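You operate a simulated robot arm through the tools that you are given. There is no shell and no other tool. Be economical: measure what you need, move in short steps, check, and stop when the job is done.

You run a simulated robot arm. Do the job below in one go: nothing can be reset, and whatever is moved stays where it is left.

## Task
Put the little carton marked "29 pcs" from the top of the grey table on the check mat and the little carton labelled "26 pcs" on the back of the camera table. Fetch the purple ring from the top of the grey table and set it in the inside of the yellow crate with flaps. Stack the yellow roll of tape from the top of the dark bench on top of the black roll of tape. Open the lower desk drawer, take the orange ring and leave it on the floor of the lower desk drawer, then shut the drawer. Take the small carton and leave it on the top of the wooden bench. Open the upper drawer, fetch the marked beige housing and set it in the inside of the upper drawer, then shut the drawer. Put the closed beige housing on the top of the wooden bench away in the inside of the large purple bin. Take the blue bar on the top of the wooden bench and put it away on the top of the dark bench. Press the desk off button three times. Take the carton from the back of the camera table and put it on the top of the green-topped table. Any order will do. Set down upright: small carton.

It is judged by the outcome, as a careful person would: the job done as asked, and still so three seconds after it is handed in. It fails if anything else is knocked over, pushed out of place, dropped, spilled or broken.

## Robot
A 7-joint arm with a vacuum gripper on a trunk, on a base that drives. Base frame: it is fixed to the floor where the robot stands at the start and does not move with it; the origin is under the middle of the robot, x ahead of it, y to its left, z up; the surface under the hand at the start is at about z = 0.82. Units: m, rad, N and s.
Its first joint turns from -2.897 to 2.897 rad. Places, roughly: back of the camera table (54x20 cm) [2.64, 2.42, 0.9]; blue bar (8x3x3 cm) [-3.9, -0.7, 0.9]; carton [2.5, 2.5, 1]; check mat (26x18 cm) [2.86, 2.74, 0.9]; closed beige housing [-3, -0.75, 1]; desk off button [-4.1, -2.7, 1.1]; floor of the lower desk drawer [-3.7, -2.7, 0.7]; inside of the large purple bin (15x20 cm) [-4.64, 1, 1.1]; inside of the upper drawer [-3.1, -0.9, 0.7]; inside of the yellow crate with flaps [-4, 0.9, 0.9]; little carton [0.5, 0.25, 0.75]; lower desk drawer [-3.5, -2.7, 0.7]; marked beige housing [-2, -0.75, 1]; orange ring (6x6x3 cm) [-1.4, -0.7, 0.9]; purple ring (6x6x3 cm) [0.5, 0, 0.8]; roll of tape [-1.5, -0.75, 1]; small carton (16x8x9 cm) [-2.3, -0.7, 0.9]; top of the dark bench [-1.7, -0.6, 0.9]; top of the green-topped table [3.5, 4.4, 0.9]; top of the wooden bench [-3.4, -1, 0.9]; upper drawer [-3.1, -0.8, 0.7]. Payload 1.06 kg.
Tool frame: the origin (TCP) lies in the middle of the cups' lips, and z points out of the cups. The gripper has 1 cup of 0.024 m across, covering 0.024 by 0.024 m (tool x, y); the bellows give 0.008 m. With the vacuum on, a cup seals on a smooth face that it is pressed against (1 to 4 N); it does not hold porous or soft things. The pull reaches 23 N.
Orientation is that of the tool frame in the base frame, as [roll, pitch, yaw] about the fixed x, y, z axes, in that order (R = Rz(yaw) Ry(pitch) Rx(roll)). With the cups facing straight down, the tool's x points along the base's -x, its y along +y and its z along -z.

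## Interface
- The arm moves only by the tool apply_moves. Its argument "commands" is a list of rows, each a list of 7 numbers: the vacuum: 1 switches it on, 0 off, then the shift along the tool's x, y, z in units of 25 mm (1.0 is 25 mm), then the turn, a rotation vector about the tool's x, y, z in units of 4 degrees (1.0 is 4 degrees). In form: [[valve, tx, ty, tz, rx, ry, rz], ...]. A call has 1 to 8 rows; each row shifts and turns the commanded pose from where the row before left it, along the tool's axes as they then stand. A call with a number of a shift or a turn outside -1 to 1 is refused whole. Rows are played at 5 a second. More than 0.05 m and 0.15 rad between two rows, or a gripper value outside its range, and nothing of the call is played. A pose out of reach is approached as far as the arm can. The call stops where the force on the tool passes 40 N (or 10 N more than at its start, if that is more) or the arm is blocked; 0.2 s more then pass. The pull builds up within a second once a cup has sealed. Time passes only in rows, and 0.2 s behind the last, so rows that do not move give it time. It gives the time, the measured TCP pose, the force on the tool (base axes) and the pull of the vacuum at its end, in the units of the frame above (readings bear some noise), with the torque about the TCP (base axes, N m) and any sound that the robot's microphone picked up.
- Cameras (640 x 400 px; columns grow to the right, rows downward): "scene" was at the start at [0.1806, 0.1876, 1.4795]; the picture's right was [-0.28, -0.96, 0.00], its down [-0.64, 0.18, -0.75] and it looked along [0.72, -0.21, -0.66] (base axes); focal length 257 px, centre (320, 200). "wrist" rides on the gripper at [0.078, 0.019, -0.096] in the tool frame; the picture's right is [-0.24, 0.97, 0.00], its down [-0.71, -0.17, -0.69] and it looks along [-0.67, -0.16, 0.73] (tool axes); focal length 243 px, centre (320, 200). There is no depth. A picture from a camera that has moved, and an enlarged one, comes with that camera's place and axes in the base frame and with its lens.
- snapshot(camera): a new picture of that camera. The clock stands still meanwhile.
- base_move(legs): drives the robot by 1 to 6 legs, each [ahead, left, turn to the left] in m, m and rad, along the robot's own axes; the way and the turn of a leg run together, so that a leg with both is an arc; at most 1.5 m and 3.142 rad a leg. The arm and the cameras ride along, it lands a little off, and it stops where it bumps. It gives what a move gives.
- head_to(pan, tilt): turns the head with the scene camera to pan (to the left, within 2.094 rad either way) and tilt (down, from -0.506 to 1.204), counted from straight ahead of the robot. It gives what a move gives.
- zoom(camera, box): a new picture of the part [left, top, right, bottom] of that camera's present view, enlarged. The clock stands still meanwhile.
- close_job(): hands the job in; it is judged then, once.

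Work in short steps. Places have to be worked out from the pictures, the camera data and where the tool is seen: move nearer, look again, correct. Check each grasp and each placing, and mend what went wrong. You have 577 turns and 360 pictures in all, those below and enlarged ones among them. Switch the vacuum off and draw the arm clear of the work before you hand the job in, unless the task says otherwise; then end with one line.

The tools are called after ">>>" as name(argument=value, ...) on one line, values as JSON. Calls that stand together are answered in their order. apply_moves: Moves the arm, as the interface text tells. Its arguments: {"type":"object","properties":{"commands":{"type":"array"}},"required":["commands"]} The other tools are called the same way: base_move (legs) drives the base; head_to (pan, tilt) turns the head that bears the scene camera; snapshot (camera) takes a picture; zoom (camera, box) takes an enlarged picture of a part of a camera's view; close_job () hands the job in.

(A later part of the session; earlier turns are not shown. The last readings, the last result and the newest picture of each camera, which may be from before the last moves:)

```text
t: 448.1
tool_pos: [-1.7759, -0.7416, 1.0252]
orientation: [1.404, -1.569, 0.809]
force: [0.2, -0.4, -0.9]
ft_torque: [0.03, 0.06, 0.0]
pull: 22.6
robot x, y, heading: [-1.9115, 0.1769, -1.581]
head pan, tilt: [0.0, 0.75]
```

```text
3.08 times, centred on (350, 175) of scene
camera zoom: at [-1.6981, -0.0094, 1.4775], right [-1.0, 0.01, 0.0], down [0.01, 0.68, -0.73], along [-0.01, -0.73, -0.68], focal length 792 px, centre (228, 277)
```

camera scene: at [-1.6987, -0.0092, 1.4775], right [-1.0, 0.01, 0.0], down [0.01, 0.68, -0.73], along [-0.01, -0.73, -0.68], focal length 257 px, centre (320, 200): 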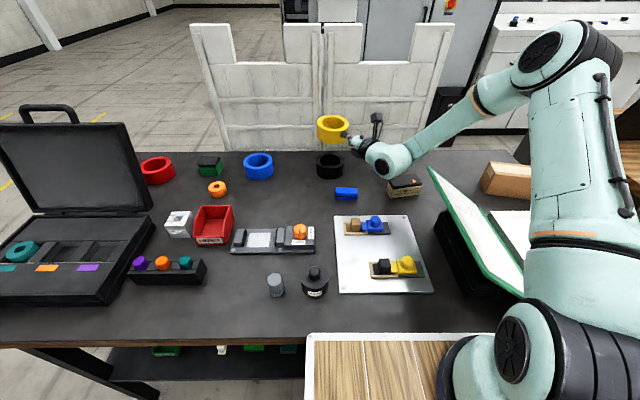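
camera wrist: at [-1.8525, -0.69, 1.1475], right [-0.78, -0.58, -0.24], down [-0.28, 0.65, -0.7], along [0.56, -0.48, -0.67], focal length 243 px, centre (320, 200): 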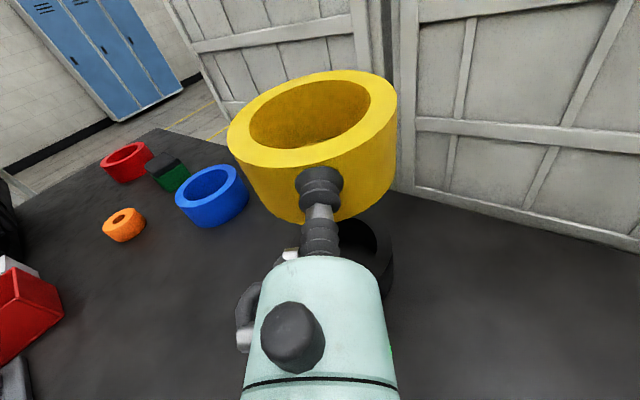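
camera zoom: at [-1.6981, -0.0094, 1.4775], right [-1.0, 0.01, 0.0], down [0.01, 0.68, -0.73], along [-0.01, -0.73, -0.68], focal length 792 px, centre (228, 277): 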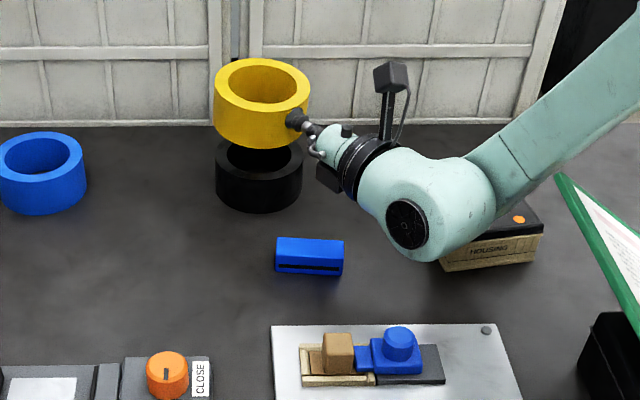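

Alignment looks good (≈5 mm). Lower 3 cm and check clearance to the housing.

>>> apply_moves(commands=[[1, -0.6, 0, 0, 0, 0, 0], [1, -0.6, 0, 0, 0, 0, 0]])

>>> zoom(camera="scene", box=[290, 130, 430, 230])

>>> snapshot(camera="wrist")

```text
t: 448.7
tool_pos: [-1.7782, -0.7487, 1.0022]
orientation: [0.873, -1.547, 1.341]
force: [-0.1, 0.4, -2.1]
ft_torque: [0.06, 0.01, -0.01]
pull: 22.9
robot x, y, heading: [-1.9087, 0.1748, -1.586]
head pan, tilt: [0.0, 0.75]
```

```text
4.00 times, centred on (360, 180) of scene
camera zoom: at [-1.6983, -0.0111, 1.4774], right [-1.0, 0.01, 0.0], down [0.01, 0.68, -0.73], along [-0.01, -0.73, -0.68], focal length 1029 px, centre (160, 280)
```

zoom: 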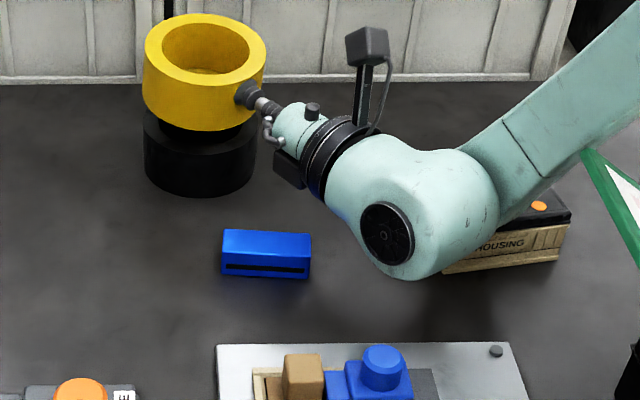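

```text
235 pictures are left
camera wrist: at [-1.8477, -0.6821, 1.0786], right [-0.78, -0.59, -0.22], down [-0.28, 0.64, -0.72], along [0.56, -0.5, -0.66], focal length 243 px, centre (320, 200)
```

wrist: 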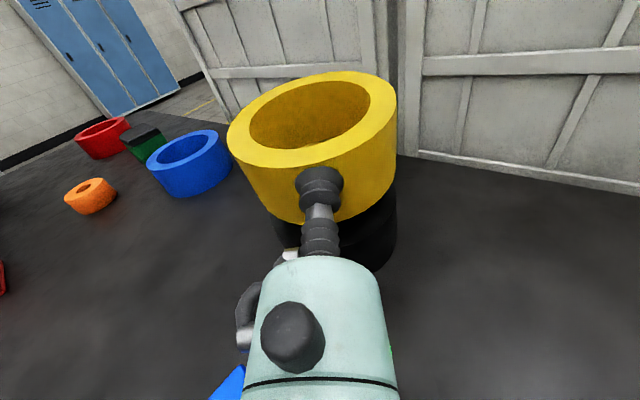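

TCP deviates a bit from the command. Hold one row and re-read before going on.

>>> apply_moves(commands=[[1, 0, 0, 0, 0, 0, 0], [1, 0, 0, 0, 0, 0, 0]])

```text
t: 449.3
tool_pos: [-1.778, -0.7496, 0.9993]
orientation: [0.916, -1.551, 1.298]
force: [0.4, -0.4, -1.7]
ft_torque: [0.05, -0.01, -0.02]
pull: 22.8
robot x, y, heading: [-1.9084, 0.1747, -1.585]
head pan, tilt: [0.0, 0.75]
```

Something on the arm may be resting on the housing. Raise again by 4 cm and look.

>>> apply_moves(commands=[[1, 0.8, 0, 0, 0, 0, 0], [1, 0.8, 0, 0, 0, 0, 0], [1, 0, 0, 0, 0, 0, 0]])

>>> zoom(camera="scene", box=[290, 110, 450, 230])

```text
t: 450.1
tool_pos: [-1.7749, -0.7401, 1.0276]
orientation: [-2.616, -1.564, -1.449]
force: [0.3, -0.1, -1.5]
ft_torque: [0.03, 0.02, -0.01]
pull: 23.0
robot x, y, heading: [-1.9088, 0.1774, -1.582]
head pan, tilt: [0.0, 0.75]
```

```text
3.33 times, centred on (370, 170) of scene
camera zoom: at [-1.698, -0.0096, 1.4772], right [-1.0, 0.01, 0.0], down [0.01, 0.68, -0.73], along [-0.01, -0.73, -0.68], focal length 858 px, centre (153, 300)
```

zoom: 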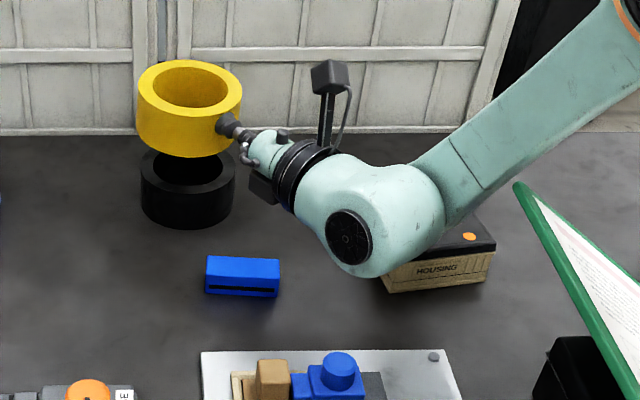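

The joint body would rest on the housing. Tilting the tool 8° down raises the wrist ~3.5 cm; then the roll's far edge lands first and the near side settles ~1 cm on release. Pitch and lower stepwise.

>>> apply_moves(commands=[[1, 0, 0, 0, 0, -1, 0], [1, 0, 0, 0, 0, -1, 0], [1, -0.6, 0, 0.085, 0, 0, 0]])

>>> zoom(camera="scene", box=[290, 110, 450, 230])

```text
t: 450.9
tool_pos: [-1.7769, -0.7382, 1.0147]
orientation: [-3.123, -1.424, -0.946]
force: [-0.2, 0.7, -2.0]
ft_torque: [0.05, 0.04, 0.03]
pull: 23.0
robot x, y, heading: [-1.907, 0.1775, -1.58]
head pan, tilt: [0.0, 0.75]
```

```text
3.33 times, centred on (370, 170) of scene
camera zoom: at [-1.6987, -0.009, 1.4775], right [-1.0, 0.01, 0.0], down [0.01, 0.68, -0.73], along [-0.01, -0.73, -0.68], focal length 858 px, centre (153, 300)
```

zoom: 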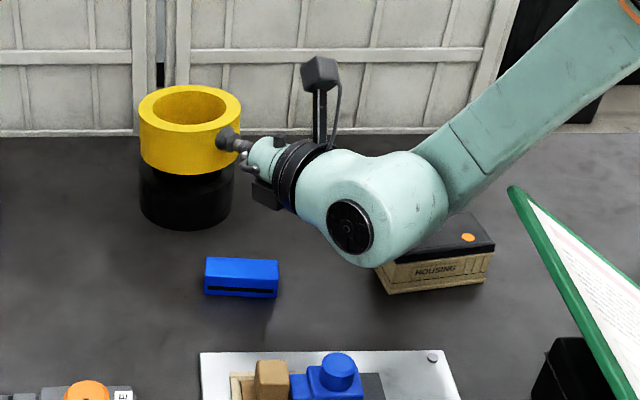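

Continue lowering in 5 mm steps, watching force.

>>> apply_moves(commands=[[1, -0.2, 0, 0.028, 0, 0, 0], [1, -0.2, 0, 0.028, 0, 0, 0], [1, -0.2, 0, 0.028, 0, 0, 0]])

>>> zoom(camera="scene", box=[290, 130, 430, 230])

```text
t: 451.7
tool_pos: [-1.7763, -0.7394, 0.9979]
orientation: [-3.124, -1.423, -0.943]
force: [0.3, 0.2, -2.2]
ft_torque: [0.06, -0.01, -0.03]
pull: 22.8
robot x, y, heading: [-1.9093, 0.1737, -1.581]
head pan, tilt: [0.0, 0.75]
```

```text
4.00 times, centred on (360, 180) of scene
camera zoom: at [-1.6986, -0.0092, 1.4775], right [-1.0, 0.01, 0.0], down [0.01, 0.68, -0.73], along [-0.01, -0.73, -0.68], focal length 1029 px, centre (160, 280)
```

zoom: 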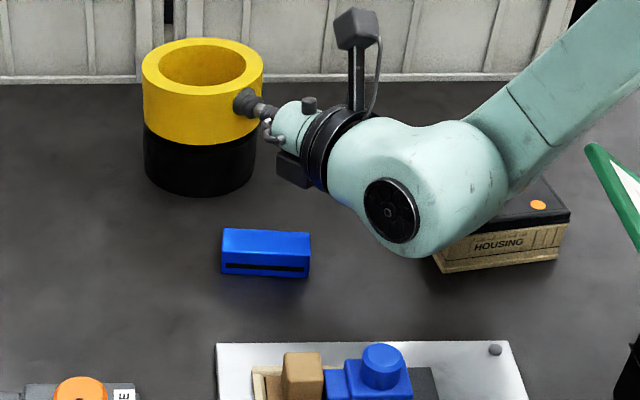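

No deviation now. Continue gently.

>>> apply_moves(commands=[[1, -0.16, 0, 0.023, 0, 0, 0], [1, -0.12, 0, 0.017, 0, 0, 0], [1, 0, 0, 0, 0, 0, 0]])

```text
t: 452.5
tool_pos: [-1.7776, -0.7396, 0.9906]
orientation: [-3.122, -1.425, -0.945]
force: [0.4, -0.7, -1.9]
ft_torque: [0.04, 0.02, 0.02]
pull: 22.9
robot x, y, heading: [-1.9055, 0.1745, -1.582]
head pan, tilt: [0.0, 0.75]
```

>>> apply_moves(commands=[[1, -0.12, 0, 0.017, 0, 0, 0], [1, -0.12, 0, 0.017, 0, 0, 0], [1, 0, 0, 0, 0, 0, 0]])

>>> zoom(camera="scene", box=[300, 130, 400, 210])

>>> snapshot(camera="wrist")

```text
t: 453.3
tool_pos: [-1.7765, -0.7397, 0.9872]
orientation: [-3.126, -1.426, -0.938]
force: [0.4, 0.5, -1.1]
ft_torque: [0.0, 0.01, -0.01]
pull: 23.1
robot x, y, heading: [-1.9053, 0.1727, -1.58]
head pan, tilt: [0.0, 0.75]
```

```text
5.00 times, centred on (350, 170) of scene
camera zoom: at [-1.6985, -0.0093, 1.4775], right [-1.0, 0.01, 0.0], down [0.01, 0.68, -0.73], along [-0.01, -0.73, -0.68], focal length 1287 px, centre (170, 350)
```

zoom: 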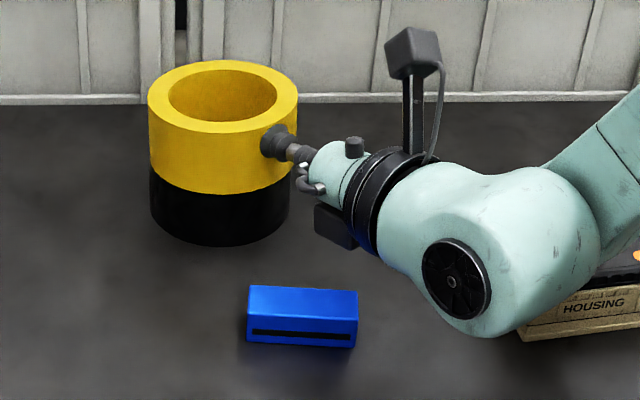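

```text
230 pictures are left
camera wrist: at [-1.8399, -0.6853, 1.0772], right [-0.8, -0.56, -0.23], down [-0.33, 0.73, -0.6], along [0.51, -0.4, -0.76], focal length 243 px, centre (320, 200)
```

wrist: 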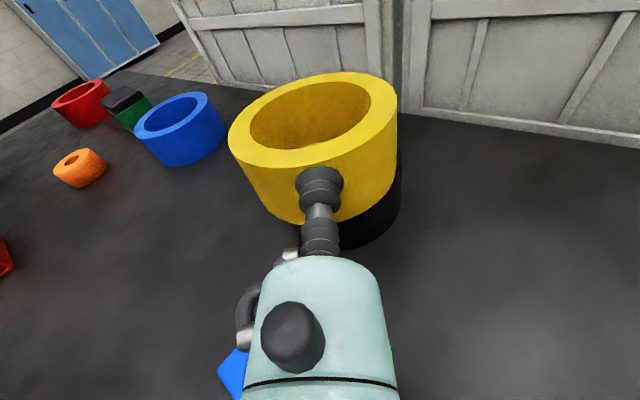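

Far edge seems to be starting to bear. One more small step, then release.

>>> apply_moves(commands=[[1, -0.1, 0, 0.014, 0, 0, 0], [1, -0.1, 0, 0.014, 0, 0, 0], [1, 0, 0, 0, 0, 0, 0]])

```text
t: 454.1
tool_pos: [-1.7758, -0.7392, 0.9833]
orientation: [-3.141, -1.427, -0.925]
force: [0.7, 1.3, 0.6]
ft_torque: [-0.17, -0.06, -0.02]
pull: 22.4
robot x, y, heading: [-1.9065, 0.1749, -1.583]
head pan, tilt: [0.0, 0.75]
```

Far edge bears. Release, wait, then back off along the tool axis.

>>> apply_moves(commands=[[0, 0, 0, 0, 0, 0, 0], [0, 0, 0, 0, 0, 0, 0], [0, 0, 0, 0, 0, 0, 0], [0, 0, 0, 0, 0, 0, 0]])

>>> zoom(camera="scene", box=[300, 130, 400, 210])

```text
t: 455.1
tool_pos: [-1.7753, -0.7412, 0.9827]
orientation: [-3.136, -1.426, -0.933]
force: [0.2, 1.3, -0.2]
ft_torque: [-0.02, 0.02, -0.02]
pull: 0.0
robot x, y, heading: [-1.9085, 0.1774, -1.579]
head pan, tilt: [0.0, 0.75]
```

```text
5.00 times, centred on (350, 170) of scene
camera zoom: at [-1.6978, -0.0102, 1.4773], right [-1.0, 0.01, 0.0], down [0.01, 0.68, -0.73], along [-0.01, -0.73, -0.68], focal length 1287 px, centre (170, 350)
```

zoom: 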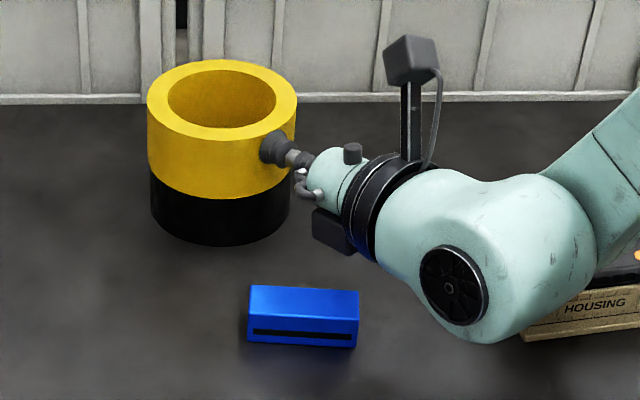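

Settled. Back off along −z of the tool.

>>> apply_moves(commands=[[0, 0, 0, -0.4, 0, 0, 0], [0, 0, 0, -0.8, 0, 0, 0], [0, 0, 0, -1, 0, 0, 0], [0, 0.5, 0, -1, 0, 0, 0], [0, 1, 0, 0, 0, 0, 0], [0, 1, 0, 0, 0, 0, 0], [0, 1, 0, 0, 0, 0, 0], [0, 1, 0, 0, 0, 0, 0]])

>>> snapshot(camera="scene")

>>> snapshot(camera="wrist")

```text
t: 456.9
tool_pos: [-1.8145, -0.6877, 1.1047]
orientation: [-3.114, -1.423, -0.959]
force: [0.6, -0.4, -0.4]
ft_torque: [-0.02, -0.01, 0.0]
pull: 0.1
robot x, y, heading: [-1.9013, 0.1773, -1.586]
head pan, tilt: [0.0, 0.75]
```

```text
228 pictures are left
camera scene: at [-1.695, -0.0073, 1.4775], right [-1.0, 0.01, 0.0], down [0.01, 0.68, -0.73], along [-0.01, -0.73, -0.68], focal length 257 px, centre (320, 200)
```

scene: 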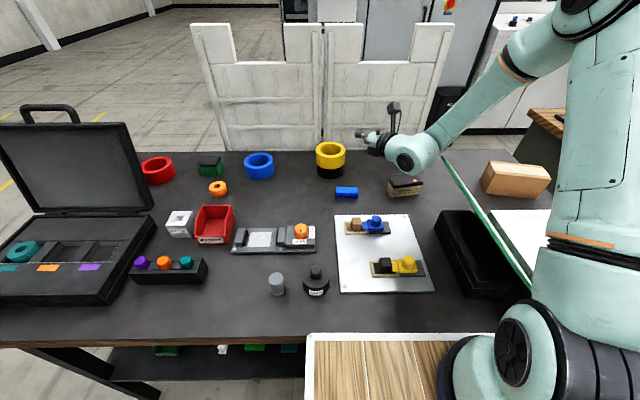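

```text
227 pictures are left
camera wrist: at [-1.8774, -0.6335, 1.1956], right [-0.8, -0.55, -0.24], down [-0.33, 0.73, -0.6], along [0.5, -0.4, -0.76], focal length 243 px, centre (320, 200)
```

wrist: 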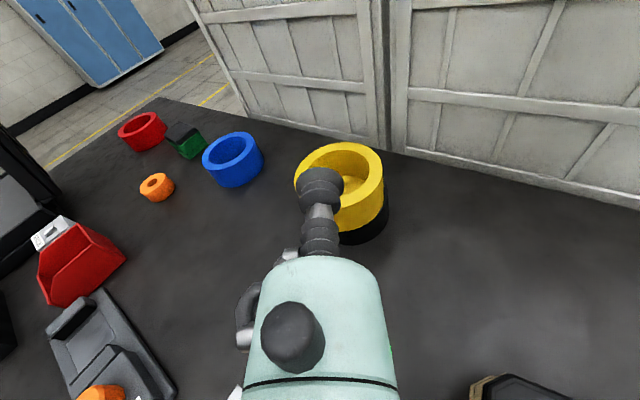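

The binder cover on the right looks different. Zoom to check whether the arm touches it.

>>> zoom(camera="scene", box=[400, 80, 620, 320])

>>> head_to(pan=-0.5, tilt=0.7)

>>> snapshot(camera="scene")

```text
1.67 times, centred on (510, 200) of scene
camera zoom: at [-1.695, -0.0073, 1.4775], right [-1.0, 0.01, 0.0], down [0.01, 0.68, -0.73], along [-0.01, -0.73, -0.68], focal length 429 px, centre (3, 200)
```

zoom: 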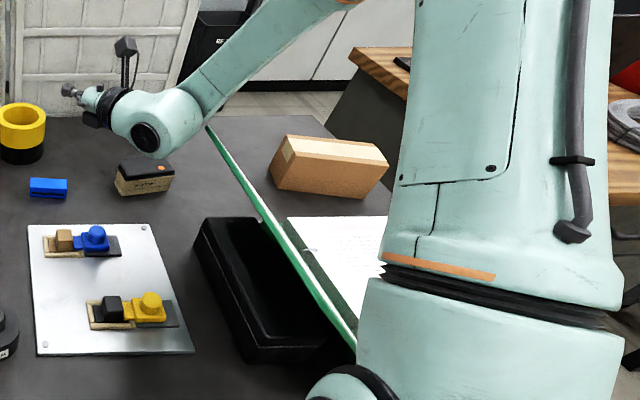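

```text
t: 457.9
tool_pos: [-1.8163, -0.6901, 1.1051]
orientation: [-3.123, -1.423, -0.945]
force: [0.0, -0.7, 0.1]
ft_torque: [0.02, -0.01, 0.04]
pull: 0.1
robot x, y, heading: [-1.9089, 0.1727, -1.582]
head pan, tilt: [-0.499, 0.7]
```

```text
225 pictures are left
camera scene: at [-1.7392, -0.0005, 1.4818], right [-0.87, 0.49, 0.0], down [0.31, 0.56, -0.76], along [-0.37, -0.67, -0.64], focal length 257 px, centre (320, 200)
```

scene: 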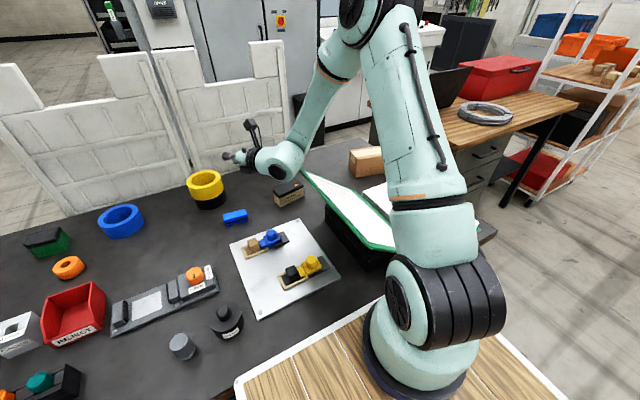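

The forearm seems to have nudged the binder's cover. Move the arm away to the left (+x) and up, then check.

>>> apply_moves(commands=[[0, 0.3, -0.75, 0.55, 0, 0, 0], [0, 0.3, -0.75, 0.55, 0, 0, 0], [0, 0.3, -0.75, 0.55, 0, 0, 0], [0, 0.5, -0.75, 0.55, 0, 0, 0], [0, 0.8, -0.75, 0.5, 0, 0, 0], [0, 0.8, -0.75, 0.5, 0, 0, 0]])

>>> snapshot(camera="scene")

```text
t: 459.2
tool_pos: [-1.6721, -0.694, 1.1681]
orientation: [-3.121, -1.427, -0.949]
force: [0.3, -0.3, -1.2]
ft_torque: [0.01, -0.02, 0.03]
pull: 0.1
robot x, y, heading: [-1.9064, 0.1737, -1.586]
head pan, tilt: [-0.499, 0.7]
```

```text
224 pictures are left
camera scene: at [-1.7394, -0.0006, 1.4818], right [-0.87, 0.49, 0.0], down [0.31, 0.56, -0.76], along [-0.37, -0.67, -0.64], focal length 257 px, centre (320, 200)
```

scene: 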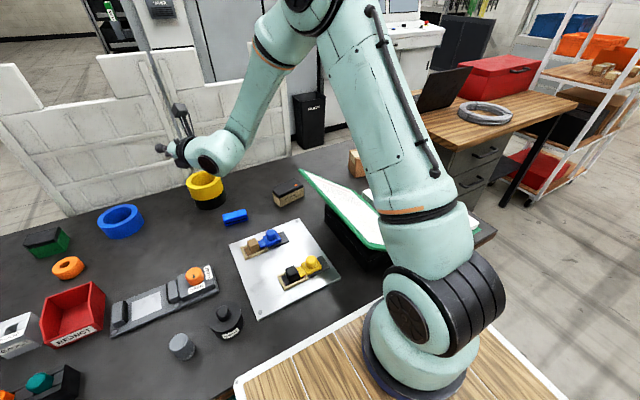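

>>> head_to(pan=0.0, tilt=0.75)

>>> snapshot(camera="scene")

```text
t: 460.2
tool_pos: [-1.6719, -0.6943, 1.167]
orientation: [-3.122, -1.424, -0.945]
force: [0.4, -0.3, -0.5]
ft_torque: [-0.02, 0.0, 0.02]
pull: 0.1
robot x, y, heading: [-1.909, 0.1752, -1.578]
head pan, tilt: [0.0, 0.75]
```

```text
223 pictures are left
camera scene: at [-1.6986, -0.0091, 1.4775], right [-1.0, 0.01, 0.0], down [0.01, 0.68, -0.73], along [-0.01, -0.73, -0.68], focal length 257 px, centre (320, 200)
```

scene: 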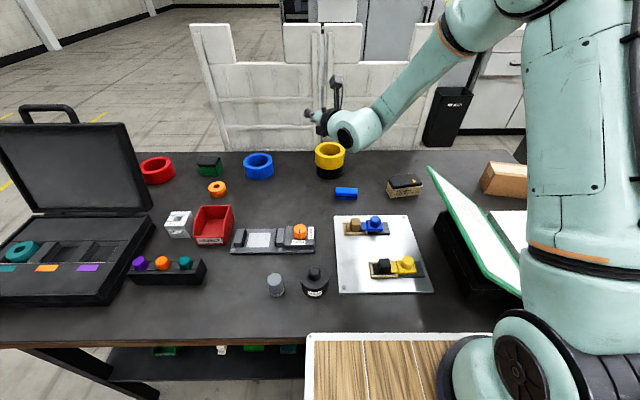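

The cover sprang back to its original place and the stack stands well. Now bring the tool back to pointing down (pitch −82°) while drawing it nearer.

>>> apply_moves(commands=[[0, 0, 0, -0.5, 0, -1, 0], [0, 0, 0, -0.5, 0, -1, 0], [0, 0, 0, -0.5, 0, -1, 0], [0, 0, 0, -0.5, 0, -1, 0], [0, 0, 0, -0.5, 0, -1, 0], [0, 0, 0, -0.5, 0, -1, 0], [0, 0, 0, -0.5, 0, -1, 0], [0, 0, 0, 0, 0, -1, 0]])

>>> apply_moves(commands=[[0, 0, 0, 0, 0, -1, 0], [0, 0, 0, 0, 0, -1, 0], [0, 0, 0, 0, 0, -1, 0], [0, 0, 0, 0, 0, -1, 0], [0, 0, 0, 0, 0, -1, 0], [0, 0, 0, 0, 0, -1, 0], [0, 0, 0, 0, 0, -1, 0], [0, 0, 0, 0, 0, -1, 0]])

>>> apply_moves(commands=[[0, 0, 0, 0, 0, -1, 0], [0, 0, 0, 0, 0, -1, 0], [0, 0, 0, 0, 0, -1, 0], [0, 0, 0, 0, 0, -1, 0], [0, 0, 0, 0, 0, -0.4, 0]])

```text
t: 462.0
tool_pos: [-1.7128, -0.6305, 1.1808]
orientation: [-3.139, -0.865, -0.927]
force: [-0.5, 0.7, 0.4]
ft_torque: [0.0, 0.03, -0.05]
pull: 0.1
out of reach, approached as far as the arm can: row 7
robot x, y, heading: [-1.9047, 0.176, -1.587]
head pan, tilt: [0.0, 0.75]
```

```text
t: 463.8
tool_pos: [-1.7126, -0.6309, 1.1819]
orientation: [-3.14, -0.307, -0.928]
force: [1.1, 0.3, -0.1]
ft_torque: [0.02, 0.0, 0.01]
pull: 0.1
robot x, y, heading: [-1.9065, 0.175, -1.584]
head pan, tilt: [0.0, 0.75]
```

```text
t: 465.0
tool_pos: [-1.7124, -0.6294, 1.1824]
orientation: [-3.138, 0.0, -0.925]
force: [-1.0, -0.1, 0.0]
ft_torque: [0.0, 0.01, -0.04]
pull: 0.0
robot x, y, heading: [-1.9043, 0.1786, -1.581]
head pan, tilt: [0.0, 0.75]
```

Tool points down. Yaw it back by −144° to the usual orientation.

>>> apply_moves(commands=[[0, 0, 0, 0, 0, 0, -1], [0, 0, 0, 0, 0, 0, -1], [0, 0, 0, 0, 0, 0, -1], [0, 0, 0, 0, 0, 0, -1], [0, 0, 0, 0, 0, 0, -1], [0, 0, 0, 0, 0, 0, -1], [0, 0, 0, 0, 0, 0, -1], [0, 0, 0, 0, 0, 0, -1]])

>>> apply_moves(commands=[[0, 0, 0, 0, 0, 0, -1], [0, 0, 0, 0, 0, 0, -1], [0, 0, 0, 0, 0, 0, -1], [0, 0, 0, 0, 0, 0, -1], [0, 0, 0, 0, 0, 0, -1], [0, 0, 0, 0, 0, 0, -1], [0, 0, 0, 0, 0, 0, -1], [0, 0, 0, 0, 0, 0, -1]])

>>> apply_moves(commands=[[0, 0, 0, 0, 0, 0, -1], [0, 0, 0, 0, 0, 0, -1], [0, 0, 0, 0, 0, 0, -1], [0, 0, 0, 0, 0, 0, -1], [0, 0, 0, 0, 0, 0, -1], [0, 0, 0, 0, 0, 0, -1], [0, 0, 0, 0, 0, 0, -1], [0, 0, 0, 0, 0, 0, -1]])

>>> apply_moves(commands=[[0, 0, 0, 0, 0, 0, -1], [0, 0, 0, 0, 0, 0, -1], [0, 0, 0, 0, 0, 0, -1], [0, 0, 0, 0, 0, 0, -1], [0, 0, 0, 0, 0, 0, -1], [0, 0, 0, 0, 0, 0, -1], [0, 0, 0, 0, 0, 0, -1], [0, 0, 0, 0, 0, 0, -1]])

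>>> apply_moves(commands=[[0, 0, 0, 0, 0, 0, -1], [0, 0, 0, 0, 0, 0, -1], [0, 0, 0, 0, 0, 0, -1], [0, 0, 0, 0, 0, 0, -0.9]])

```text
t: 466.8
tool_pos: [-1.7134, -0.6306, 1.1805]
orientation: [-3.14, 0.0, -0.367]
force: [0.3, 0.0, 0.6]
ft_torque: [-0.02, -0.02, 0.01]
pull: 0.1
robot x, y, heading: [-1.9075, 0.1746, -1.584]
head pan, tilt: [0.0, 0.75]
```

```text
t: 468.6
tool_pos: [-1.7139, -0.632, 1.1813]
orientation: [3.141, -0.002, 0.192]
force: [0.1, 0.3, 0.6]
ft_torque: [0.03, -0.02, 0.0]
pull: 0.0
robot x, y, heading: [-1.9054, 0.1781, -1.585]
head pan, tilt: [0.0, 0.75]
```

```text
t: 470.4
tool_pos: [-1.7114, -0.632, 1.1821]
orientation: [3.14, -0.002, 0.75]
force: [0.0, -0.5, 0.4]
ft_torque: [0.0, 0.03, 0.02]
pull: 0.1
robot x, y, heading: [-1.9047, 0.1747, -1.585]
head pan, tilt: [0.0, 0.75]
```

```text
t: 472.2
tool_pos: [-1.7125, -0.6305, 1.181]
orientation: [3.138, -0.001, 1.31]
force: [-0.8, 0.0, 0.2]
ft_torque: [-0.01, 0.01, 0.0]
pull: 0.0
robot x, y, heading: [-1.9043, 0.1771, -1.58]
head pan, tilt: [0.0, 0.75]
```

```text
t: 473.2
tool_pos: [-1.7118, -0.6308, 1.1803]
orientation: [3.14, -0.002, 1.581]
force: [-0.1, 0.5, -0.1]
ft_torque: [0.01, 0.03, -0.04]
pull: 0.0
robot x, y, heading: [-1.9073, 0.1713, -1.581]
head pan, tilt: [0.0, 0.75]
```

Back to normal orientation. Now the small carton: raise the tool, drive right to x≈−2.4 and look at the carton.

>>> apply_moves(commands=[[0, 0.8, -1, -1, 0, 0, 0], [0, 0.8, -1, -1, 0, 0, 0], [0, 0.8, -1, -1, 0, 0, 0], [0, 0.8, -1, -1, 0, 0, 0], [0, 0, -1, -1, 0, 0, 0], [0, 0, -1, 0, 0, 0, 0], [0, 0, -1, 0, 0, 0, 0], [0, 0, -1, 0, 0, 0, 0]])

>>> base_move(legs=[[0, -0.5, 0]])

>>> snapshot(camera="scene")

>>> snapshot(camera="wrist")

```text
t: 475.0
tool_pos: [-1.9137, -0.5533, 1.3048]
orientation: [3.14, 0.0, 1.583]
force: [0.2, 0.2, 0.3]
ft_torque: [0.01, 0.04, 0.01]
pull: 0.1
robot x, y, heading: [-1.9064, 0.1779, -1.584]
head pan, tilt: [0.0, 0.75]
```

```text
t: 477.9
tool_pos: [-2.4008, -0.5503, 1.3065]
orientation: [3.138, -0.002, 1.592]
force: [0.1, -0.1, -0.3]
ft_torque: [0.02, -0.01, 0.0]
pull: 0.0
robot x, y, heading: [-2.4058, 0.1827, -1.57]
head pan, tilt: [0.0, 0.75]
```

```text
222 pictures are left
camera scene: at [-2.1917, -0.0042, 1.4775], right [-1.0, 0.0, 0.0], down [0.0, 0.68, -0.73], along [0.0, -0.73, -0.68], focal length 257 px, centre (320, 200)
```

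scene: 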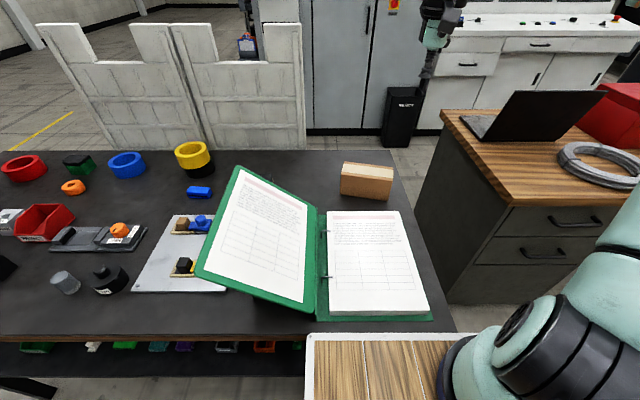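

```text
221 pictures are left
camera wrist: at [-2.3824, -0.4722, 1.401], right [0.98, -0.22, 0.0], down [-0.16, -0.71, 0.68], along [-0.15, -0.67, -0.73], focal length 243 px, centre (320, 200)
```

wrist: 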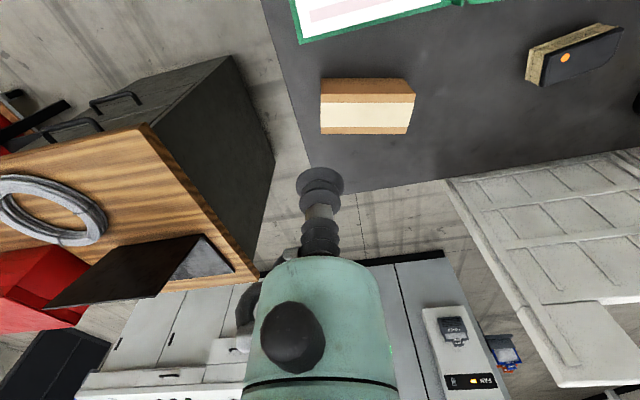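

Carton upright (tape on top), top ≈(−2.342,−0.677,0.983). Move above and descend.

>>> apply_moves(commands=[[0, -1, 0.47, 0, 0, 0, 0], [0, -1, 0.47, 0, 0, 0, 0], [0, -1, 0.47, 0, 0, 0, 0], [0, -1, 0.47, 0, 0, 0, 0], [0, -1, 0.47, 0, 0, 0, 0], [0, 0, 0, 1, 0, 0, 0], [0, 0, 0, 1, 0, 0, 0], [0, 0, 0, 1, 0, 0, 0]])

>>> apply_moves(commands=[[0, 0, 0, 1, 0, 0, 0], [0, 0, 0, 1, 0, 0, 0], [0, 0, 0, 1, 0, 0, 0], [0, 0, 0, 1, 0, 0, 0], [0, 0, 0, 1, 0, 0, 0], [0, 0, 0, 1, 0, 0, 0], [0, 0, 0, 1, 0, 0, 0]])

>>> snapshot(camera="wrist")

```text
t: 479.7
tool_pos: [-2.34, -0.6704, 1.2303]
orientation: [3.139, -0.002, 1.593]
force: [-0.1, 0.9, -0.6]
ft_torque: [-0.01, 0.02, 0.01]
pull: 0.2
robot x, y, heading: [-2.4014, 0.1768, -1.567]
head pan, tilt: [0.0, 0.75]
```

```text
t: 481.3
tool_pos: [-2.3407, -0.6712, 1.0567]
orientation: [3.139, -0.001, 1.592]
force: [-0.2, 1.0, 0.3]
ft_torque: [-0.02, -0.01, 0.02]
pull: 0.1
robot x, y, heading: [-2.3999, 0.1799, -1.567]
head pan, tilt: [0.0, 0.75]
```

```text
220 pictures are left
camera wrist: at [-2.3214, -0.5944, 1.1512], right [0.98, -0.22, 0.0], down [-0.16, -0.71, 0.68], along [-0.15, -0.67, -0.73], focal length 243 px, centre (320, 200)
```

wrist: 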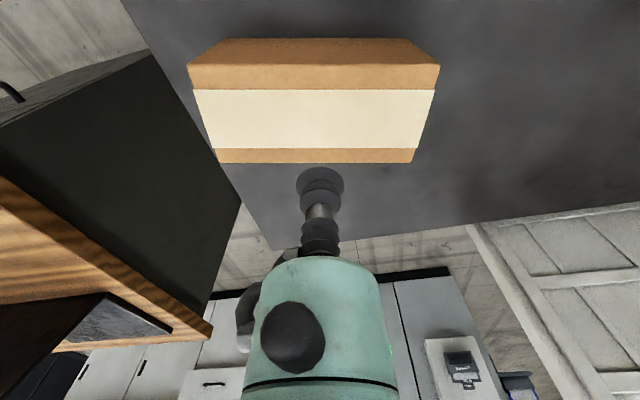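

Centred on the tape band. Descend with vacuum.

>>> apply_moves(commands=[[1, 0, 0, 1, 0, 0, 0], [1, 0, 0, 1, 0, 0, 0], [1, 0, 0, 0.4, 0, 0, 0], [1, 0, 0, 0.2, 0, 0, 0], [1, 0, 0, 0.2, 0, 0, 0]])

```text
t: 482.5
tool_pos: [-2.3397, -0.672, 0.9853]
orientation: [3.139, 0.0, 1.59]
force: [-0.7, -0.7, 0.8]
ft_torque: [0.0, 0.06, 0.01]
pull: 23.3
robot x, y, heading: [-2.4032, 0.1785, -1.572]
head pan, tilt: [0.0, 0.75]
```

Sealed. Lift, then drive right to the wooden bench.

>>> apply_moves(commands=[[1, 0, 0, -0.3, 0, 0, 0], [1, 0, 0, -0.7, 0, 0, 0], [1, 0, 0, -1, 0, 0, 0], [1, 0, 0, -1, 0, 0, 0], [1, 0, 0, -1, 0, 0, 0], [1, 0, 0, -1, 0, 0, 0], [1, 0, 0, -1, 0, 0, 0], [1, 0, 0, -1, 0, 0, 0]])

>>> apply_moves(commands=[[1, 0.8, 0, -1, 0, 0, 0], [1, 0.8, 0, -1, 0, 0, 0], [1, 0.8, 0, -1, 0, 0, 0], [1, 0.8, 0, -1, 0, 0, 0], [1, 0.8, 0, -0.5, 0, 0, 0], [1, 0.8, 0, 0, 0, 0, 0]])

>>> base_move(legs=[[0, -1.25, 0], [0.08, 0, 0]])

>>> snapshot(camera="scene")

>>> snapshot(camera="wrist")

```text
t: 484.3
tool_pos: [-2.3397, -0.6733, 1.1611]
orientation: [3.139, -0.003, 1.594]
force: [0.3, -0.4, -2.8]
ft_torque: [0.0, 0.0, 0.01]
pull: 22.7
robot x, y, heading: [-2.3989, 0.1806, -1.579]
head pan, tilt: [0.0, 0.75]
```

```text
t: 485.7
tool_pos: [-2.3409, -0.5539, 1.2741]
orientation: [3.14, 0.0, 1.592]
force: [0.1, -0.3, -3.3]
ft_torque: [0.03, -0.01, 0.03]
pull: 23.0
robot x, y, heading: [-2.4031, 0.1786, -1.571]
head pan, tilt: [0.0, 0.75]
```

```text
t: 492.7
tool_pos: [-3.5602, -0.6575, 1.273]
orientation: [3.141, -0.001, 1.636]
force: [0.6, 0.0, -1.7]
ft_torque: [0.02, -0.01, -0.02]
pull: 23.1
robot x, y, heading: [-3.6506, 0.074, -1.524]
head pan, tilt: [0.0, 0.75]
```

```text
219 pictures are left
camera scene: at [-3.4345, -0.1019, 1.4775], right [-1.0, -0.04, 0.0], down [-0.03, 0.68, -0.73], along [0.03, -0.73, -0.68], focal length 257 px, centre (320, 200)
```

scene: 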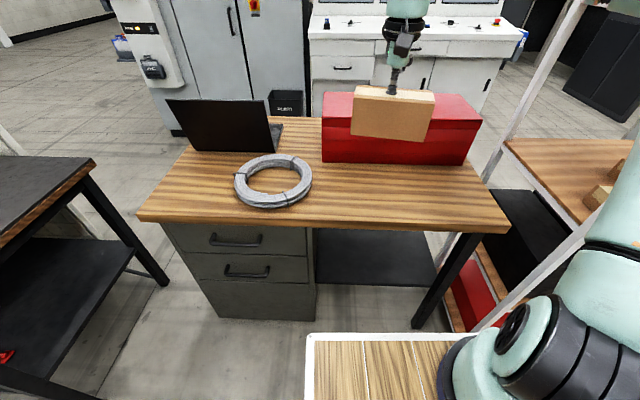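

```text
218 pictures are left
camera wrist: at [-3.5443, -0.5788, 1.3686], right [0.99, -0.17, 0.0], down [-0.13, -0.72, 0.68], along [-0.12, -0.67, -0.73], focal length 243 px, centre (320, 200)
```

wrist: 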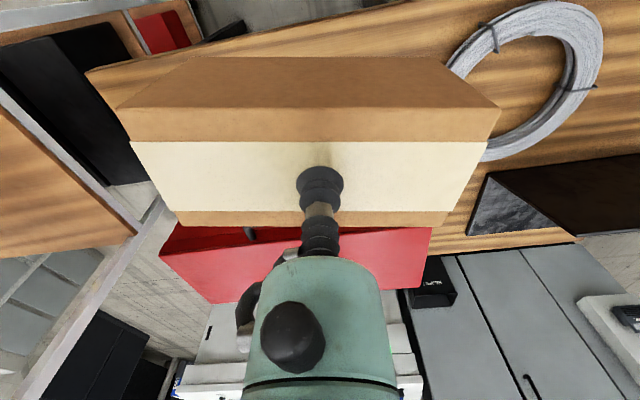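

Free place at ≈(−3.66,−0.76). Move there and lower.

>>> apply_moves(commands=[[1, -0.76, -0.84, 0, 0, 0, 0], [1, -0.76, -0.84, 0, 0, 0, 0], [1, -0.76, -0.84, 0, 0, 0, 0], [1, -0.76, -0.84, 0, 0, 0, 0], [1, -0.76, -0.84, 0, 0, 0, 0], [1, 0, 0, 1, 0, 0, 0], [1, 0, 0, 1, 0, 0, 0], [1, 0, 0, 1, 0, 0, 0]])

>>> apply_moves(commands=[[1, 0, 0, 1, 0, 0, 0], [1, 0, 0, 1, 0, 0, 0], [1, 0, 0, 1, 0, 0, 0], [1, 0, 0, 1, 0, 0, 0], [1, 0, 0, 1, 0, 0, 0], [1, 0, 0, 1, 0, 0, 0]])

>>> snapshot(camera="scene")

```text
t: 494.5
tool_pos: [-3.6568, -0.7588, 1.197]
orientation: [3.14, -0.001, 1.636]
force: [-0.1, 0.0, -2.7]
ft_torque: [-0.04, -0.01, 0.0]
pull: 23.1
robot x, y, heading: [-3.6493, 0.0724, -1.529]
head pan, tilt: [0.0, 0.75]
```

```text
t: 495.9
tool_pos: [-3.6571, -0.7586, 1.0465]
orientation: [3.138, 0.0, 1.635]
force: [0.0, 0.6, -3.1]
ft_torque: [-0.01, 0.0, -0.01]
pull: 23.2
robot x, y, heading: [-3.6527, 0.0716, -1.529]
head pan, tilt: [0.0, 0.75]
```

```text
217 pictures are left
camera scene: at [-3.4345, -0.1017, 1.4775], right [-1.0, -0.04, 0.0], down [-0.03, 0.68, -0.73], along [0.03, -0.73, -0.68], focal length 257 px, centre (320, 200)
```

scene: 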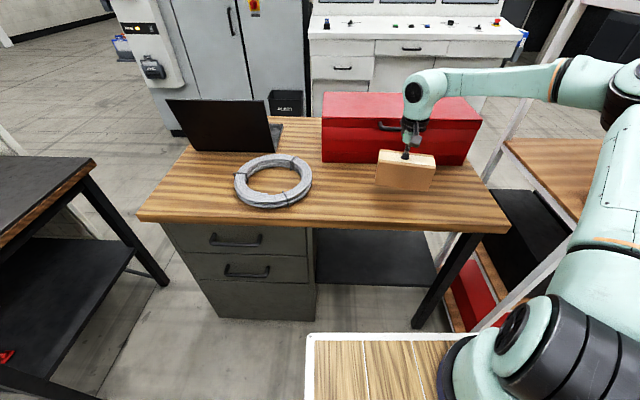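

>>> apply_moves(commands=[[1, 0, 0, 1, 0, 0, 0], [1, 0, 0, 0.8, 0, 0, 0], [1, 0, 0, 0.3, 0, 0, 0], [1, 0, 0, 0.2, 0, 0, 0]])

>>> apply_moves(commands=[[1, 0, 0, 0.15, 0, 0, 0], [1, 0, 0, 0.15, 0, 0, 0]])

```text
t: 496.9
tool_pos: [-3.6587, -0.7586, 0.9893]
orientation: [3.139, -0.001, 1.635]
force: [-0.2, -0.3, -3.4]
ft_torque: [-0.03, -0.02, 0.02]
pull: 22.9
robot x, y, heading: [-3.6498, 0.0714, -1.527]
head pan, tilt: [0.0, 0.75]
```

```text
t: 497.5
tool_pos: [-3.6588, -0.7587, 0.9837]
orientation: [3.139, 0.003, 1.636]
force: [-3.0, 1.7, 16.2]
ft_torque: [-0.01, 0.04, 0.09]
pull: 23.0
robot x, y, heading: [-3.6495, 0.0713, -1.534]
head pan, tilt: [0.0, 0.75]
```

Contact. Release and lift.

>>> apply_moves(commands=[[0, 0, 0, -0.1, 0, 0, 0], [0, 0, 0, 0, 0, 0, 0], [0, 0, 0, 0, 0, 0, 0], [0, 0, 0, -0.3, 0, 0, 0], [0, 0, 0, -1, 0, 0, 0], [0, 0, 0, -1, 0, 0, 0], [0, 0, 0, -1, 0, 0, 0], [0, 0, 0, -1, 0, 0, 0]])

>>> apply_moves(commands=[[0, 1, 0, -1, 0, 0, 0], [0, 1, 0, -1, 0, 0, 0], [0, 1, 0, -1, 0, 0, 0], [0, 1, 0, -1, 0, 0, 0], [0, 1, 0, 0, 0, 0, 0], [0, 1, 0, 0, 0, 0, 0], [0, 1, 0, 0, 0, 0, 0], [0, 1, 0, 0, 0, 0, 0]])

>>> snapshot(camera="scene")

>>> zoom(camera="scene", box=[140, 200, 340, 330])

```text
t: 499.3
tool_pos: [-3.6571, -0.7595, 1.094]
orientation: [3.141, 0.0, 1.634]
force: [0.7, -0.1, -0.4]
ft_torque: [0.0, 0.0, 0.01]
pull: 0.0
robot x, y, heading: [-3.6535, 0.0719, -1.528]
head pan, tilt: [0.0, 0.75]
```

```text
t: 501.1
tool_pos: [-3.6694, -0.5597, 1.193]
orientation: [3.138, -0.001, 1.635]
force: [0.8, -0.2, 0.2]
ft_torque: [0.02, 0.02, 0.02]
pull: 0.0
robot x, y, heading: [-3.6503, 0.0684, -1.526]
head pan, tilt: [0.0, 0.75]
```

```text
216 pictures are left
camera scene: at [-3.4344, -0.1019, 1.4775], right [-1.0, -0.04, 0.0], down [-0.03, 0.68, -0.73], along [0.03, -0.73, -0.68], focal length 257 px, centre (320, 200)
```

scene: 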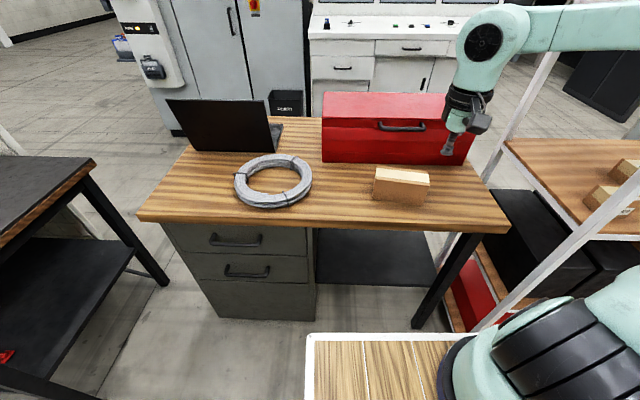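

```text
3.08 times, centred on (240, 265) of scene
camera zoom: at [-3.4344, -0.1019, 1.4775], right [-1.0, -0.04, 0.0], down [-0.03, 0.68, -0.73], along [0.03, -0.73, -0.68], focal length 792 px, centre (566, 0)
```

zoom: 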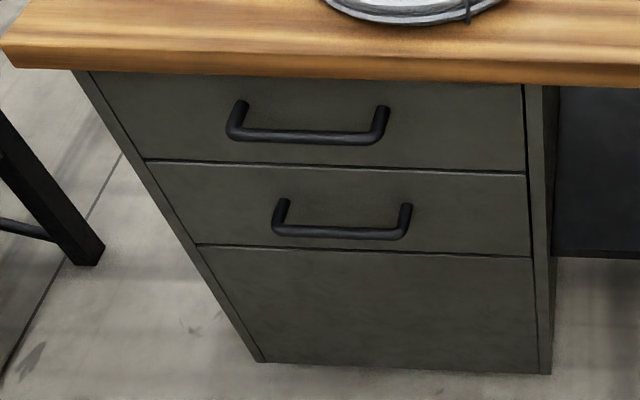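

Carton placed upright. Next the upper drawer (front face x −2.91…−3.37, z 0.70…0.855, y≈−0.64). Move the base in front of it, correct heading, and pitch the tool forward (−90° about tool y).

>>> base_move(legs=[[-0.2, 0, -0.045], [0, 0.5, 0]])

>>> apply_moves(commands=[[0, 0, 0, 0, 0, -1, 0], [0, 0, 0, 0, 0, -1, 0], [0, 0, 0, 0, 0, -1, 0], [0, 0, 0, 0, 0, -1, 0], [0, 0, 0, 0, 0, -1, 0], [0, 0, 0, 0, 0, -1, 0], [0, 0, 0, 0, 0, -1, 0], [0, 0, 0, 0, 0, -1, 0]])

>>> snapshot(camera="scene")

```text
t: 505.2
tool_pos: [-3.2051, -0.3591, 1.1928]
orientation: [3.14, -0.003, 1.592]
force: [0.6, 0.8, 0.5]
ft_torque: [0.02, 0.02, -0.01]
pull: 0.1
robot x, y, heading: [-3.1613, 0.266, -1.566]
head pan, tilt: [0.0, 0.75]
```

```text
t: 507.0
tool_pos: [-3.2053, -0.3594, 1.1906]
orientation: [3.139, 0.558, 1.593]
force: [-0.3, 0.1, 0.2]
ft_torque: [0.01, 0.02, -0.02]
pull: 0.1
robot x, y, heading: [-3.1602, 0.2669, -1.564]
head pan, tilt: [0.0, 0.75]
```

```text
214 pictures are left
camera scene: at [-2.9505, 0.0869, 1.4775], right [-1.0, 0.0, 0.0], down [0.0, 0.68, -0.73], along [0.0, -0.73, -0.68], focal length 257 px, centre (320, 200)
```

scene: 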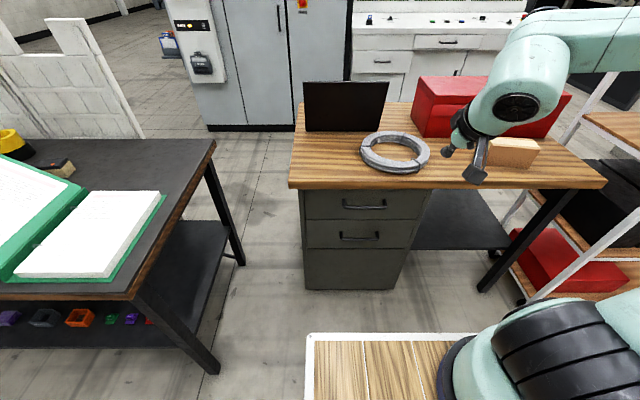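

Continue pitching to horizontal.

>>> apply_moves(commands=[[0, 0, 0, 0, 0, -1, 0], [0, 0, 0, 0, 0, -1, 0], [0, 0, 0, 0, 0, -1, 0], [0, 0, 0, 0, 0, -1, 0], [0, 0, 0, 0, 0, -1, 0], [0, 0, 0, 0, 0, -1, 0], [0, 0, 0, 0, 0, -1, 0], [0, 0, 0, 0, 0, -1, 0]])

>>> apply_moves(commands=[[0, 0, 0, 0, 0, -1, 0], [0, 0, 0, 0, 0, -1, 0], [0, 0, 0, 0, 0, -1, 0], [0, 0, 0, 0, 0, -1, 0], [0, 0, 0, 0, 0, -1, 0], [0, 0, 0, 0, 0, -1, 0], [0, 0, 0, 0, 0, -0.4, 0]])

>>> snapshot(camera="scene")

>>> snapshot(camera="wrist")

```text
t: 508.8
tool_pos: [-3.2053, -0.3617, 1.195]
orientation: [3.136, 1.044, 1.588]
force: [-0.3, -0.5, -0.5]
ft_torque: [0.01, 0.02, -0.02]
pull: 0.1
out of reach, approached as far as the arm can: row 8
robot x, y, heading: [-3.1601, 0.2664, -1.568]
head pan, tilt: [0.0, 0.75]
```

```text
t: 510.4
tool_pos: [-3.2306, -0.3927, 1.2113]
orientation: [3.125, 1.217, 1.569]
force: [0.0, -0.7, -0.7]
ft_torque: [0.02, -0.01, -0.02]
pull: 0.0
out of reach, approached as far as the arm can: row 1, 2, 3, 4, 5, 6, 7
robot x, y, heading: [-3.1601, 0.2674, -1.571]
head pan, tilt: [0.0, 0.75]
```

```text
213 pictures are left
camera scene: at [-2.9504, 0.0871, 1.4775], right [-1.0, 0.0, 0.0], down [0.0, 0.68, -0.73], along [0.0, -0.73, -0.68], focal length 257 px, centre (320, 200)
```

scene: 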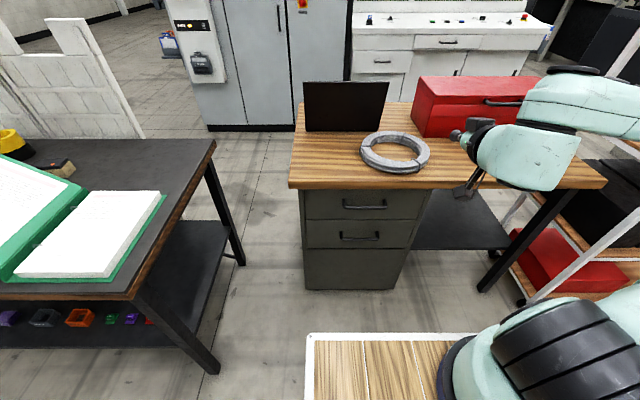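

```text
212 pictures are left
camera wrist: at [-3.2102, -0.2771, 1.1705], right [0.97, -0.07, 0.23], down [-0.18, 0.39, 0.9], along [-0.15, -0.92, 0.37], focal length 243 px, centre (320, 200)
```

wrist: 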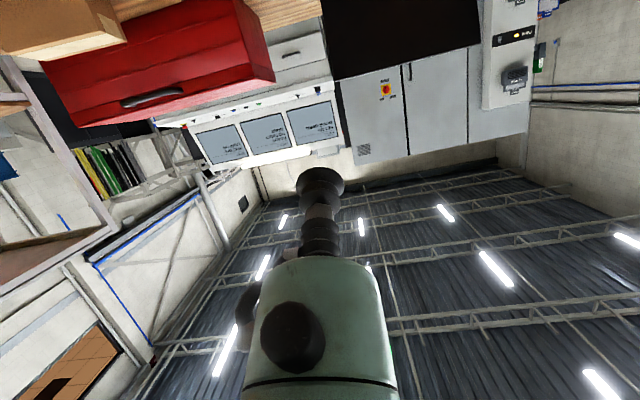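

Limit reached because the arm is too folded; extend ahead first to see if the pitch completes.

>>> apply_moves(commands=[[0, 0, 0, 1, 0, 0, 0], [0, 0, 0, 1, 0, 0, 0], [0, 0, 0, 1, 0, 0, 0], [0, 0, 0, 1, 0, 0, 0], [0, 0, 0, 1, 0, 0, 0], [0, 0, 0, 1, 0, 0, 0]])

```text
t: 511.8
tool_pos: [-3.2289, -0.5333, 1.1605]
orientation: [3.123, 1.216, 1.567]
force: [-0.4, -0.1, -0.7]
ft_torque: [0.0, -0.01, 0.0]
pull: 0.0
robot x, y, heading: [-3.162, 0.2722, -1.569]
head pan, tilt: [0.0, 0.75]
```

>>> apply_moves(commands=[[0, 0, 0, 0, 0, -1, 0], [0, 0, 0, 0, 0, -1, 0], [0, 0, 0, 0, 0, -1, 0], [0, 0, 0, 0, 0, -1, 0], [0, 0, 0, 0, 0, -1, 0]])

```text
t: 513.0
tool_pos: [-3.2272, -0.5333, 1.159]
orientation: [2.123, 1.565, 0.568]
force: [-0.7, -0.5, 0.1]
ft_torque: [0.01, 0.0, 0.04]
pull: 0.0
robot x, y, heading: [-3.1584, 0.2691, -1.569]
head pan, tilt: [0.0, 0.75]
```

Horizontal now. Lower in front of the bench (staying at y≈−0.53) toward z≈0.735 and shift to x≈−3.14.

>>> apply_moves(commands=[[0, 1, 0.2, 0, 0, 0, 0], [0, 1, 0.2, 0, 0, 0, 0], [0, 1, 0.2, 0, 0, 0, 0], [0, 1, 0.2, 0, 0, 0, 0], [0, 1, 0.2, 0, 0, 0, 0], [0, 1, 0.2, 0, 0, 0, 0], [0, 1, 0.2, 0, 0, 0, 0], [0, 1, 0.2, 0, 0, 0, 0]])

>>> snapshot(camera="scene")

>>> snapshot(camera="wrist")

```text
t: 514.8
tool_pos: [-3.1865, -0.5335, 0.9585]
orientation: [2.178, 1.565, 0.621]
force: [-0.3, 0.1, -0.5]
ft_torque: [0.02, 0.01, 0.06]
pull: 0.2
robot x, y, heading: [-3.1597, 0.2713, -1.566]
head pan, tilt: [0.0, 0.75]
```

```text
211 pictures are left
camera scene: at [-2.9506, 0.0871, 1.4776], right [-1.0, 0.0, 0.0], down [0.0, 0.68, -0.73], along [0.0, -0.73, -0.68], focal length 257 px, centre (320, 200)
```

scene: 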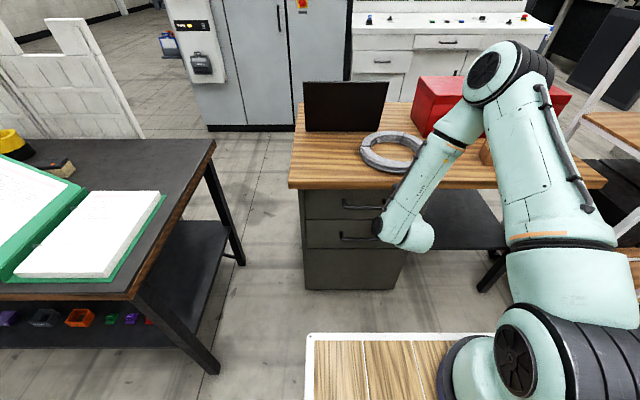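

```text
210 pictures are left
camera wrist: at [-3.1667, -0.4375, 0.8803], right [0.97, 0.01, 0.24], down [-0.18, 0.68, 0.71], along [-0.16, -0.73, 0.66], focal length 243 px, centre (320, 200)
```

wrist: 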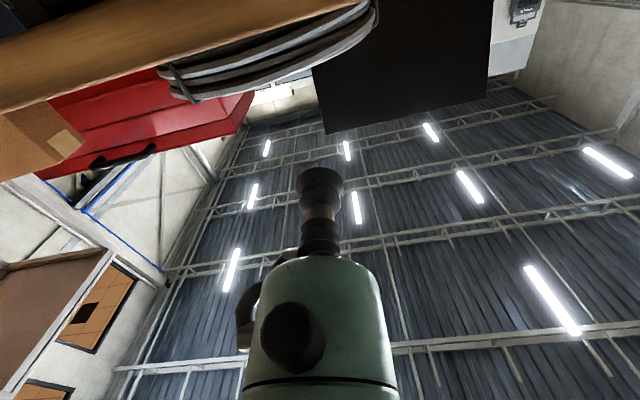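

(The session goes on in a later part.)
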